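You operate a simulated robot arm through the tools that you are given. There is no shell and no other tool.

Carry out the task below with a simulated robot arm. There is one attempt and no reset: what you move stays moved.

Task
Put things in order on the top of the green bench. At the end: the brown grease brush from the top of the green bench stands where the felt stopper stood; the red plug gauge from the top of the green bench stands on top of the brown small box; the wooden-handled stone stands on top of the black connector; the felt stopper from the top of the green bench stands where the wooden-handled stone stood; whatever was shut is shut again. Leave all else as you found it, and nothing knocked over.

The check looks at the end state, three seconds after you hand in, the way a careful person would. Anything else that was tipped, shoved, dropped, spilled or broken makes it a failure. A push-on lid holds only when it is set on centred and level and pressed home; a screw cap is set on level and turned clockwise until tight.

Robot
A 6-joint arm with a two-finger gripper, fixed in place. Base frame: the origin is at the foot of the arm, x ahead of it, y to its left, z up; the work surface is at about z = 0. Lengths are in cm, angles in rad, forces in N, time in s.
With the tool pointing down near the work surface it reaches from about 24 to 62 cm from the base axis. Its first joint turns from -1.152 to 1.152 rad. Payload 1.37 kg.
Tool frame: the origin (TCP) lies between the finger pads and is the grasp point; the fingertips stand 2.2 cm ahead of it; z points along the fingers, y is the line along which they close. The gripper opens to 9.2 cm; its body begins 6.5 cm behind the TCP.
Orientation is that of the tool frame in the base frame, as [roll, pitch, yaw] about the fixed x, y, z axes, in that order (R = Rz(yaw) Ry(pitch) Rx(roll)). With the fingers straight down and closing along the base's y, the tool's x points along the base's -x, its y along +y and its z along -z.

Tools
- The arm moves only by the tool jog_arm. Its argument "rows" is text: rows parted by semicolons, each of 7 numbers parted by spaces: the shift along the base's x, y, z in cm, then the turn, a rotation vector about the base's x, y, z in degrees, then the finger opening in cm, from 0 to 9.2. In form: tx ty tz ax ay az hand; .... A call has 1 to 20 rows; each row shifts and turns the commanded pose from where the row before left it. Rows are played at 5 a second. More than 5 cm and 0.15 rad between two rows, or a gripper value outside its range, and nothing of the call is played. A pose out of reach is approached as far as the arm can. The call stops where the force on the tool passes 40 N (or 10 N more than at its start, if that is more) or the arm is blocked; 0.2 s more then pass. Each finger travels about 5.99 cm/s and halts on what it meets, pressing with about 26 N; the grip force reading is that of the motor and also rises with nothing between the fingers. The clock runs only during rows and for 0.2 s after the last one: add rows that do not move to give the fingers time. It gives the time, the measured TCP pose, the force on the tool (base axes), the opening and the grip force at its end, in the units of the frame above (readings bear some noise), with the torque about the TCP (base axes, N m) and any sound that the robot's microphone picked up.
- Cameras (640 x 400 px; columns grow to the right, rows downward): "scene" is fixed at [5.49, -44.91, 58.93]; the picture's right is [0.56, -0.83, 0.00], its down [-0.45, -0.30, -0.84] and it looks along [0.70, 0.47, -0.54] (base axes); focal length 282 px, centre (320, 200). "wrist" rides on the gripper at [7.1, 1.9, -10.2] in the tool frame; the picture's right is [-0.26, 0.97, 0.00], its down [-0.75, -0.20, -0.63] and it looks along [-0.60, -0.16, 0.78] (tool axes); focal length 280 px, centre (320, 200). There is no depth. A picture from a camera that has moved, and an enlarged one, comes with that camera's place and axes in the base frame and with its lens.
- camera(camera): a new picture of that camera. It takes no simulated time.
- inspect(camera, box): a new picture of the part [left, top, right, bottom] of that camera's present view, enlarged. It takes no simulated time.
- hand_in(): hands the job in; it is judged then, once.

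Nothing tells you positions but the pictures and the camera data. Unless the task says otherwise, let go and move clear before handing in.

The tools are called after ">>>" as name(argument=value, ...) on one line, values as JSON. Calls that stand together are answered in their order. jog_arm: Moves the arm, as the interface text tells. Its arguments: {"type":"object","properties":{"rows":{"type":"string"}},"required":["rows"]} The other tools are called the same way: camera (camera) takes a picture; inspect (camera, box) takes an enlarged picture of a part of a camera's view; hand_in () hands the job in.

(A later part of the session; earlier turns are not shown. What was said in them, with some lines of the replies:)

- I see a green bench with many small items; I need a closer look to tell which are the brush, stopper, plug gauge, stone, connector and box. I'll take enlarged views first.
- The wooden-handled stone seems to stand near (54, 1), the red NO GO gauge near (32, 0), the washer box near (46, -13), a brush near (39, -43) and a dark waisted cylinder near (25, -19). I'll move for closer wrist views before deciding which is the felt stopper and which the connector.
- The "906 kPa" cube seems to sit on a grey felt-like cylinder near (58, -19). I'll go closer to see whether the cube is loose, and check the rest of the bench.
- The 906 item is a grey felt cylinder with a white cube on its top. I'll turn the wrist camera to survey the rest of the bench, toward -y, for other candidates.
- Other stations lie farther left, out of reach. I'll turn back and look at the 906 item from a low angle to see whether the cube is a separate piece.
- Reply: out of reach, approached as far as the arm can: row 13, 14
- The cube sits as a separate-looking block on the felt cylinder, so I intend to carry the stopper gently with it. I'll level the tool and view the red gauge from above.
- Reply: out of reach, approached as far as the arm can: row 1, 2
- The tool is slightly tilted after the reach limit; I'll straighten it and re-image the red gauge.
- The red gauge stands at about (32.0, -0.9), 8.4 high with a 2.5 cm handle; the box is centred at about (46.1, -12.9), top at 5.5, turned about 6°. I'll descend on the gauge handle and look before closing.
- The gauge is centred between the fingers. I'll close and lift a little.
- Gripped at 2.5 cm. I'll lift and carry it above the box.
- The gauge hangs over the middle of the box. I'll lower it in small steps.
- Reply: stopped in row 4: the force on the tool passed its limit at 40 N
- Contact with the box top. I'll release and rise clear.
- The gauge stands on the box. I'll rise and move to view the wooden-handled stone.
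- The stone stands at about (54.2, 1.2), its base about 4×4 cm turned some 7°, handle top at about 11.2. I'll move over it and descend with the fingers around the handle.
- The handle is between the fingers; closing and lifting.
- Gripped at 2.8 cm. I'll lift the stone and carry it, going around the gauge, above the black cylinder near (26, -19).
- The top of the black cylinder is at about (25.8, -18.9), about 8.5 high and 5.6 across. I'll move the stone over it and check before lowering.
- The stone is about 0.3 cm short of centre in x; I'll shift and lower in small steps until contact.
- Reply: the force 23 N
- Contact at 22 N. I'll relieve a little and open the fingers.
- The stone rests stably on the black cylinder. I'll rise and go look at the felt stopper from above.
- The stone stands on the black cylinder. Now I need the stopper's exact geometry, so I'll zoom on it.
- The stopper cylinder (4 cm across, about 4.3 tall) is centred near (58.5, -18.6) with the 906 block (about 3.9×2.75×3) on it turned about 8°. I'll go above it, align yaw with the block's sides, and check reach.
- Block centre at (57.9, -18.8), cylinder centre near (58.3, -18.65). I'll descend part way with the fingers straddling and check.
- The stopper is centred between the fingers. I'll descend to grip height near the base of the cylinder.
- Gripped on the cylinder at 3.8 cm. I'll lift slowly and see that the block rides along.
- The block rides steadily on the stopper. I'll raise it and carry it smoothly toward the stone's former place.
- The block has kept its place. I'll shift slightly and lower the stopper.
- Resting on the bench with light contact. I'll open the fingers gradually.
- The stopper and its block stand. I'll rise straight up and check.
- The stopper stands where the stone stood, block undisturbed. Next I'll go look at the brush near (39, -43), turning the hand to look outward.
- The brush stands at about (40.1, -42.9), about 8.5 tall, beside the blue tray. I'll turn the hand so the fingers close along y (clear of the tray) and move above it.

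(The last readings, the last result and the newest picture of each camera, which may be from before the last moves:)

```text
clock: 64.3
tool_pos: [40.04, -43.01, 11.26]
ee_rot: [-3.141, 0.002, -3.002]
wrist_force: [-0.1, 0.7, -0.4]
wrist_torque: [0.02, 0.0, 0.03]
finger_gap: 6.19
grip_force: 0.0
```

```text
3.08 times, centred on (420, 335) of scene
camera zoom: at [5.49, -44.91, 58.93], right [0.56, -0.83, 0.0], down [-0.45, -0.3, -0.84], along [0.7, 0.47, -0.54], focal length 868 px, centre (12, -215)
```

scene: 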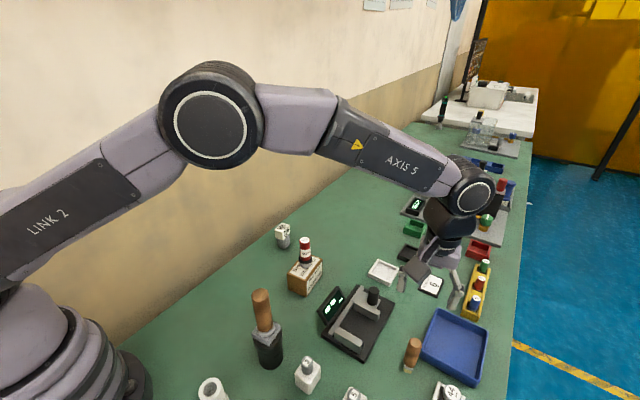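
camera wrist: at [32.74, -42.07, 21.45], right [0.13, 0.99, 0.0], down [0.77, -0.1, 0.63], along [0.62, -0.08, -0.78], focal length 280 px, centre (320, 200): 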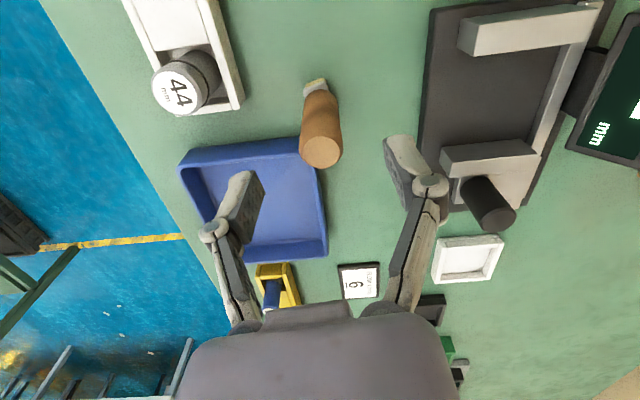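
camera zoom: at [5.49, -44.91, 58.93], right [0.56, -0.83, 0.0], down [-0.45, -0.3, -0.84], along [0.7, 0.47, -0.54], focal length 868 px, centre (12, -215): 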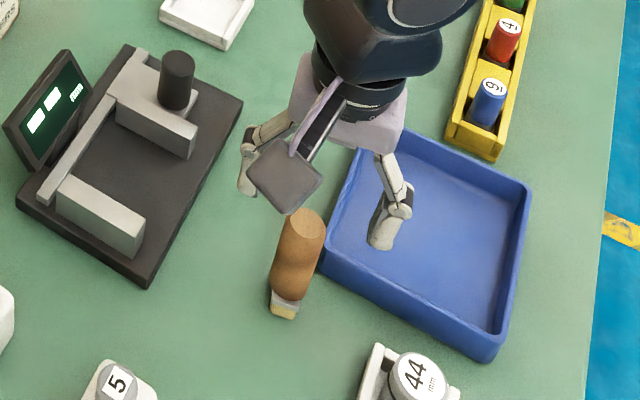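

The brush is centred. To keep the -y finger clear of the tray rim I'll yaw the hand back about 18°, narrow the opening, and go down to z ≈ 6.

>>> jog_arm(rows="0 0 0 0 0 -6 5.4; 0 0 0 0 0 -6 5.4; 0 0 0 0 0 -6 5.4; 0 0 -2 0 0 0 5.4; 0 0 -2 0 0 0 5.4; 0 0 -1.2 0 0 0 5.4; 0 0 0 0 0 0 5.4; 0 0 0 0 0 0 5.4")

>>> camera(camera="wrist")

>>> inspect(camera="scene", box=[370, 290, 470, 400])

```text
clock: 66.1
tool_pos: [40.09, -43.06, 6.21]
ee_rot: [-3.14, 0.002, 2.967]
wrist_force: [-0.5, 0.7, -0.1]
wrist_torque: [-0.03, -0.01, 0.0]
finger_gap: 5.4
grip_force: 0.1
```

```text
taken
camera wrist: at [33.37, -39.85, 16.27], right [0.43, 0.9, 0.0], down [0.71, -0.33, 0.63], along [0.57, -0.27, -0.78], focal length 280 px, centre (320, 200)
```

wrist: 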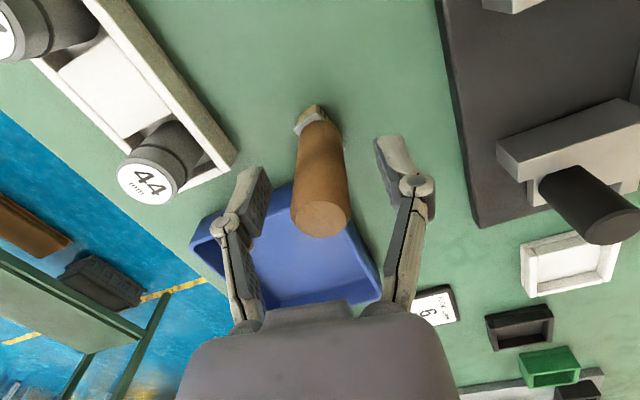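

```text
3.64 times, centred on (420, 345) of scene
camera zoom: at [5.49, -44.91, 58.93], right [0.56, -0.83, 0.0], down [-0.45, -0.3, -0.84], along [0.7, 0.47, -0.54], focal length 1026 px, centre (-44, -327)
```

zoom: 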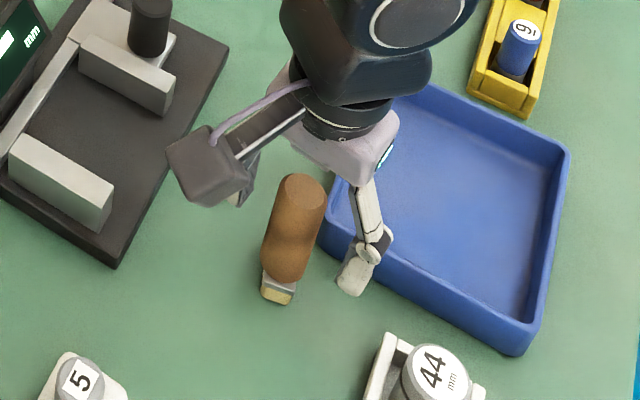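

Fingers straddle the handle, clear of tray and rack. I'll close gradually.

>>> jog_arm(rows="0 0 0 0 0 0 4.4; 0 0 0 0 0 0 3.6; 0 0 0 0 0 0 3.1; 0 0 0 0 0 0 2.8; 0 0 0 0 0 0 2.6; 0 0 0 0 0 0 2.4; 0 0 0 0 0 0 2.2; 0 0 0 0 0 0 2.0; 0 0 0 0 0 0 1.8; 0 0 0 0 0 0 1.5; 0 0 0 0 0 0 1.5; 0 0 0 0 0 0 1.5")

>>> camera(camera="wrist")

>>> inspect(camera="scene", box=[370, 290, 470, 400])

```text
clock: 68.7
tool_pos: [40.09, -43.02, 6.2]
ee_rot: [-3.139, 0.004, 2.968]
wrist_force: [-0.5, 0.1, 0.2]
wrist_torque: [-0.03, 0.0, -0.01]
finger_gap: 2.28
grip_force: 25.8
```

```text
taken
camera wrist: at [33.37, -39.85, 16.29], right [0.43, 0.9, 0.0], down [0.71, -0.33, 0.63], along [0.57, -0.27, -0.78], focal length 280 px, centre (320, 200)
```

wrist: 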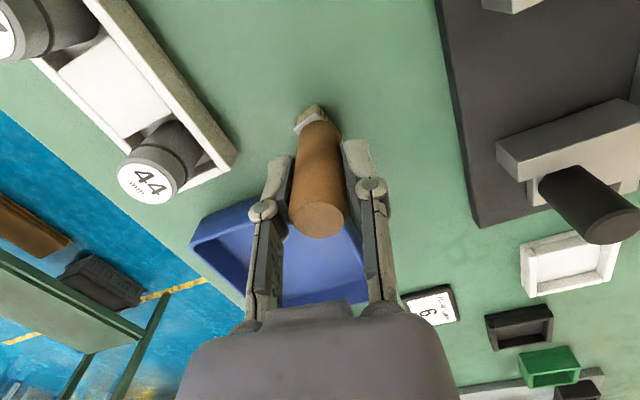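

```text
3.64 times, centred on (420, 345) of scene
camera zoom: at [5.49, -44.91, 58.93], right [0.56, -0.83, 0.0], down [-0.45, -0.3, -0.84], along [0.7, 0.47, -0.54], focal length 1026 px, centre (-44, -327)
```

zoom: 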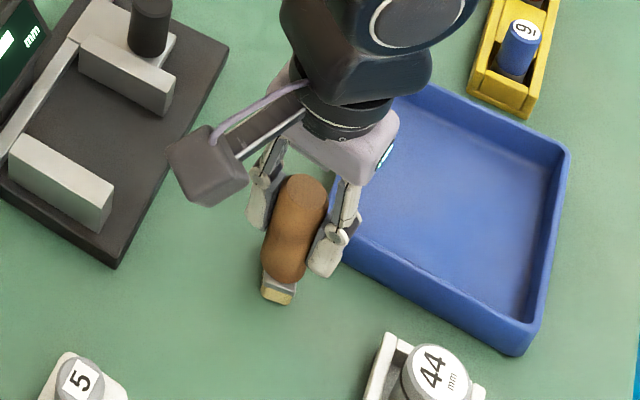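

Gripped at 2.3 cm. I'll lift and carry the brush to the stopper's former place.

>>> jog_arm(rows="0 0 0.4 0 0 0 1.5; 0 0 1.5 0 0 0 1.5; 0 0 3 0 0 0 1.5; 0 0 4 0 0 0 1.5; 0 0 2.9 0 0 0 1.5; 2.03 2.7 0 0 0 0 1.5; 2.03 2.7 0 0 0 0 1.5; 2.03 2.7 0 0 0 0 1.5; 2.03 2.7 0 0 0 0 1.5; 2.03 2.7 0 0 0 0 1.5; 2.03 2.7 0 0 0 0 1.5; 2.03 2.7 0 0 0 0 1.5; 2.03 2.7 0 0 0 0 1.5; 2.03 2.7 0 0 0 0 1.5; 0 0 0 0 0 0 1.5; 0 0 0 0 0 0 1.5")

>>> camera(camera="wrist")

>>> inspect(camera="scene", box=[300, 150, 420, 280])

```text
clock: 72.1
tool_pos: [58.21, -18.7, 18.04]
ee_rot: [-3.139, 0.003, 2.967]
wrist_force: [0.4, 0.1, 0.0]
wrist_torque: [0.02, 0.0, 0.03]
finger_gap: 2.27
grip_force: 26.0
```

```text
taken
camera wrist: at [51.61, -15.52, 28.11], right [0.43, 0.9, 0.0], down [0.71, -0.33, 0.63], along [0.57, -0.27, -0.78], focal length 280 px, centre (320, 200)
```

wrist: 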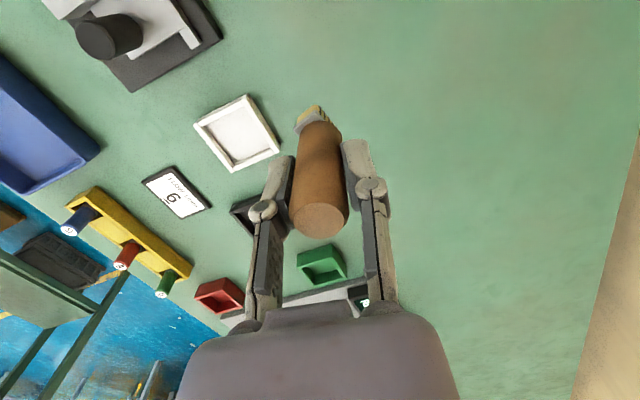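

```text
3.08 times, centred on (360, 215) of scene
camera zoom: at [5.5, -44.91, 58.93], right [0.56, -0.83, 0.0], down [-0.45, -0.3, -0.84], along [0.7, 0.47, -0.54], focal length 868 px, centre (197, 154)
```

zoom: 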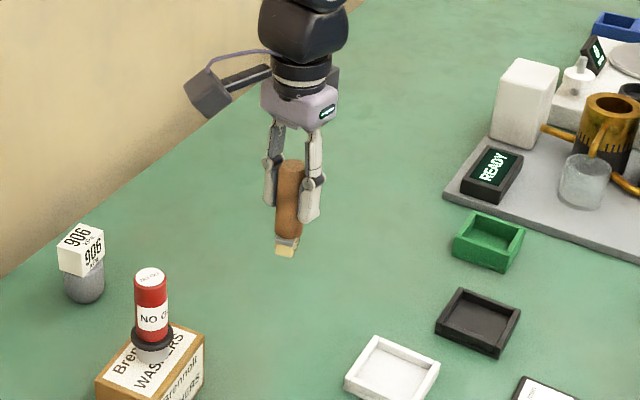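

>>> jog_arm(rows="0.1 0 -2 0 0 0 1.5; 0 0 -3 0 0 0 1.5; 0 0 -3 0 0 0 1.5; 0 0 -2 0 0 0 1.5; 0 0 -1 0 0 0 1.5; 0 0 -0.4 0 0 0 1.5; 0 0 0 0 0 0 1.5; 0 0 0 0 0 0 1.5")

>>> camera(camera="wrist")

>>> inspect(camera="scene", box=[310, 190, 390, 280])

```text
clock: 73.9
tool_pos: [58.43, -18.71, 6.55]
ee_rot: [-3.14, 0.002, 2.966]
wrist_force: [-0.3, -0.1, 0.3]
wrist_torque: [0.03, 0.02, 0.0]
finger_gap: 2.3
grip_force: 25.5
```

```text
taken
camera wrist: at [51.73, -15.52, 16.69], right [0.43, 0.9, 0.0], down [0.71, -0.33, 0.63], along [0.57, -0.27, -0.78], focal length 280 px, centre (320, 200)
```

wrist: 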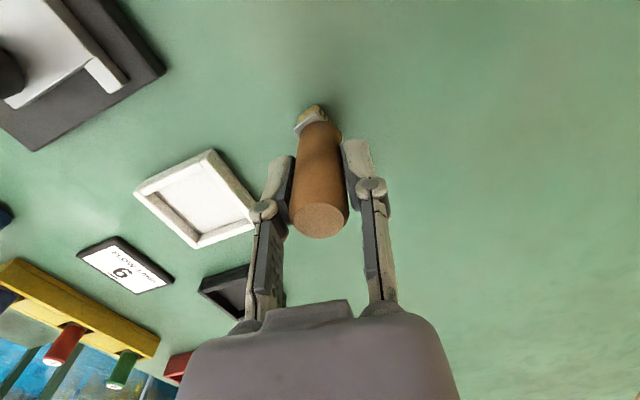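

```text
4.44 times, centred on (350, 235) of scene
camera zoom: at [5.49, -44.91, 58.93], right [0.56, -0.83, 0.0], down [-0.45, -0.3, -0.84], along [0.7, 0.47, -0.54], focal length 1254 px, centre (187, 44)
```

zoom: 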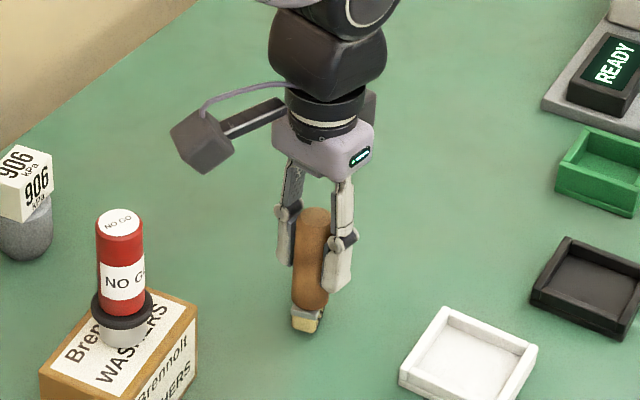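

>>> jog_arm(rows="0 0 -0.12 0 0 0 1.5; 0 0 -0.12 0 0 0 1.5; 0 0 -0.1 0 0 0 1.5; 0 0 0 0 0 0 1.5")

```text
clock: 74.9
tool_pos: [58.41, -18.73, 6.3]
ee_rot: [-3.141, 0.003, 2.967]
wrist_force: [-0.1, 0.3, -0.2]
wrist_torque: [0.01, 0.02, -0.02]
finger_gap: 2.28
grip_force: 25.8
```

>>> jog_arm(rows="0 0 -0.06 0 0 0 1.5; 0 0 0 0 0 0 1.5")

```text
clock: 75.5
tool_pos: [58.53, -18.75, 6.22]
ee_rot: [-3.14, 0.004, 2.966]
wrist_force: [-0.5, 0.4, -0.3]
wrist_torque: [-0.02, -0.01, 0.01]
finger_gap: 2.28
grip_force: 26.4
```

>>> jog_arm(rows="0 0 -0.05 0 0 0 1.5; 0 0 0 0 0 0 1.5")

```text
clock: 76.1
tool_pos: [58.39, -18.74, 6.18]
ee_rot: [-3.141, 0.001, 2.967]
wrist_force: [-1.4, -0.1, 3.2]
wrist_torque: [-0.03, 0.04, 0.02]
finger_gap: 2.3
grip_force: 25.9
```

Light contact with the bench. I'll open gradually.

>>> jog_arm(rows="0 0 -0.02 0 0 0 1.5; 0 0 0 0 0 0 2.0; 0 0 0 0 0 0 2.2; 0 0 0 0 0 0 2.35; 0 0 0 0 0 0 2.5; 0 0 0 0 0 0 2.8; 0 0 0 0 0 0 3.3; 0 0 0 0 0 0 4; 0 0 0 0 0 0 5; 0 0 0 0 0 0 5.6; 0 0 0 0 0 0 5.6")

>>> camera(camera="wrist")

>>> inspect(camera="scene", box=[310, 190, 390, 280])

```text
clock: 78.5
tool_pos: [58.37, -18.76, 6.14]
ee_rot: [-3.14, 0.002, 2.966]
wrist_force: [-0.6, -0.3, -0.6]
wrist_torque: [-0.01, -0.02, -0.01]
finger_gap: 5.62
grip_force: 0.0
```

```text
taken
camera wrist: at [51.73, -15.52, 16.23], right [0.43, 0.9, 0.0], down [0.71, -0.33, 0.63], along [0.57, -0.27, -0.78], focal length 280 px, centre (320, 200)
```

wrist: 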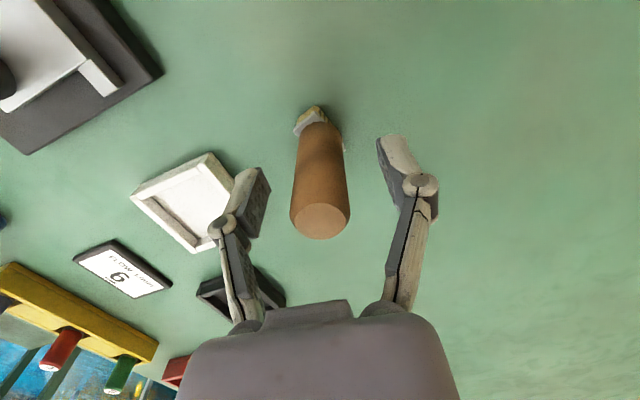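

```text
4.44 times, centred on (350, 235) of scene
camera zoom: at [5.49, -44.91, 58.93], right [0.56, -0.83, 0.0], down [-0.45, -0.3, -0.84], along [0.7, 0.47, -0.54], focal length 1254 px, centre (187, 44)
```

zoom: 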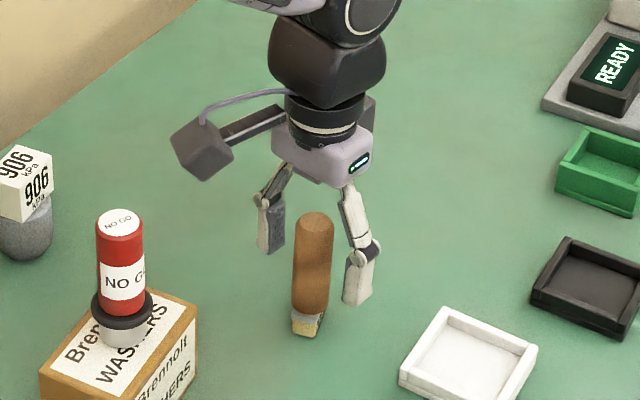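

The brush stands free. I'll rise straight up, move well clear, and check the whole bench.

>>> jog_arm(rows="0 0 0.5 0 0 0 5.8; 0 0 1.5 0 0 0 5.8; 0 0 3 0 0 0 5.8; 0 0 4 0 0 0 5.8; 0 0 4 0 0 0 5.8; 0 0 4 0 0 0 5.8; -3 0 2 0 0 0 5.8; -4 0 2 0 0 0 5.8; -4 0 1 0 0 0 5.8; -4 0 1 0 0 0 5.8; 0 0 0 0 0 0 5.8; 0 0 0 0 0 0 5.8")

>>> camera(camera="scene")

>>> camera(camera="wrist")

>>> inspect(camera="scene", box=[260, 210, 380, 300])

>>> inspect(camera="scene", box=[220, 280, 340, 380])

```text
clock: 81.1
tool_pos: [43.35, -18.82, 29.18]
ee_rot: [-3.141, 0.001, 2.967]
wrist_force: [0.6, 0.4, 0.3]
wrist_torque: [0.0, -0.03, 0.0]
finger_gap: 5.79
grip_force: 0.1
```

```text
taken
```

scene: 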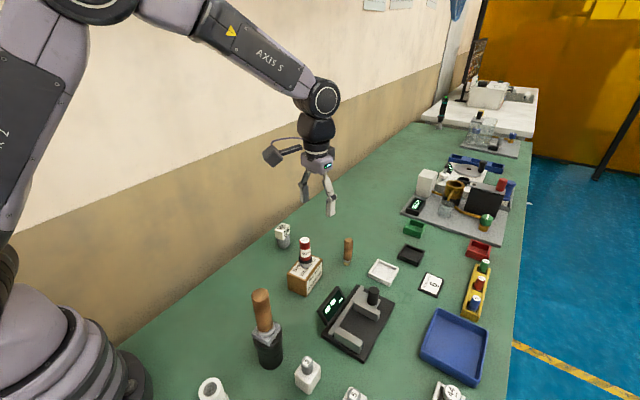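

```text
taken
camera wrist: at [36.65, -15.49, 39.27], right [0.43, 0.9, 0.0], down [0.71, -0.33, 0.63], along [0.57, -0.27, -0.78], focal length 280 px, centre (320, 200)
```

wrist: 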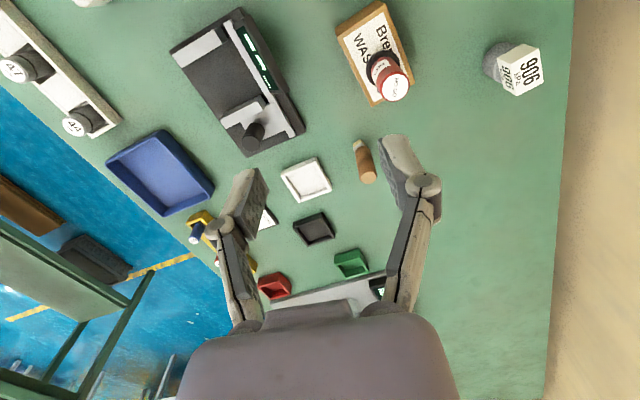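

```text
4.44 times, centred on (320, 255) of scene
camera zoom: at [5.49, -44.91, 58.93], right [0.56, -0.83, 0.0], down [-0.45, -0.3, -0.84], along [0.7, 0.47, -0.54], focal length 1254 px, centre (320, -44)
```

zoom: 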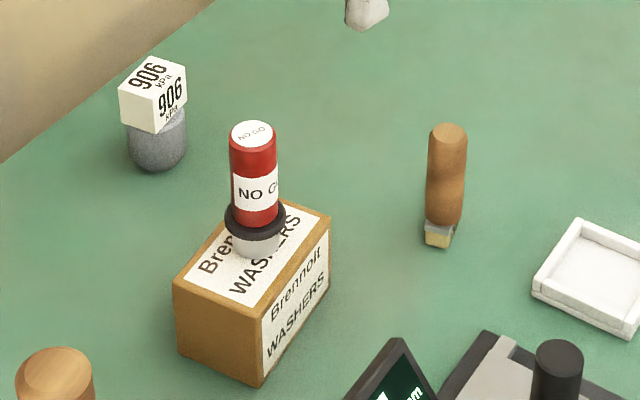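

```text
4.00 times, centred on (280, 330) of scene
camera zoom: at [5.49, -44.91, 58.93], right [0.56, -0.83, 0.0], down [-0.45, -0.3, -0.84], along [0.7, 0.47, -0.54], focal length 1129 px, centre (480, -320)
```

zoom: 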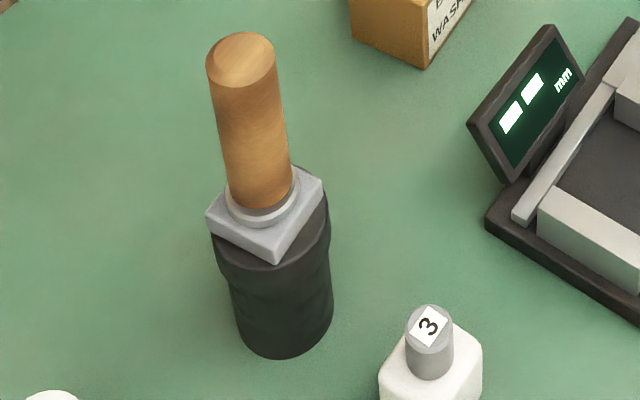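

Everything is in its place: the brush where the stopper stood, the gauge on the washer box, the stone on the black connector, and the stopper (with its block undisturbed) where the stone stood. The arm is clear and nothing else moved, so I'm handing in.

>>> hand_in()

```text
The job is handed in.
```

The four moves are done and the job is handed in. In the last pictures everything was upright, and nothing else on the bench looked disturbed.

- **Red plug gauge:** it stands near the middle of the brown washer box.
- **Wooden-handled stone:** it stands on the black cylinder. I took that to be the black connector, as it was the only black object in reach with a fitting top.
- **Felt stopper:** it stands where the stone stood, to within about half a centimetre by my measurements. I took the grey felt-like cylinder to be the stopper. It had a white "906 kPa" block on top, which may be loose, so I carried the two together and the block did not shift.
- **Brown grease brush:** it stands upright on its bristles where the stopper stood, again to within about half a centimetre.

Nothing had to be opened, so there was nothing to shut again. The arm was raised clear of everything before I handed in.
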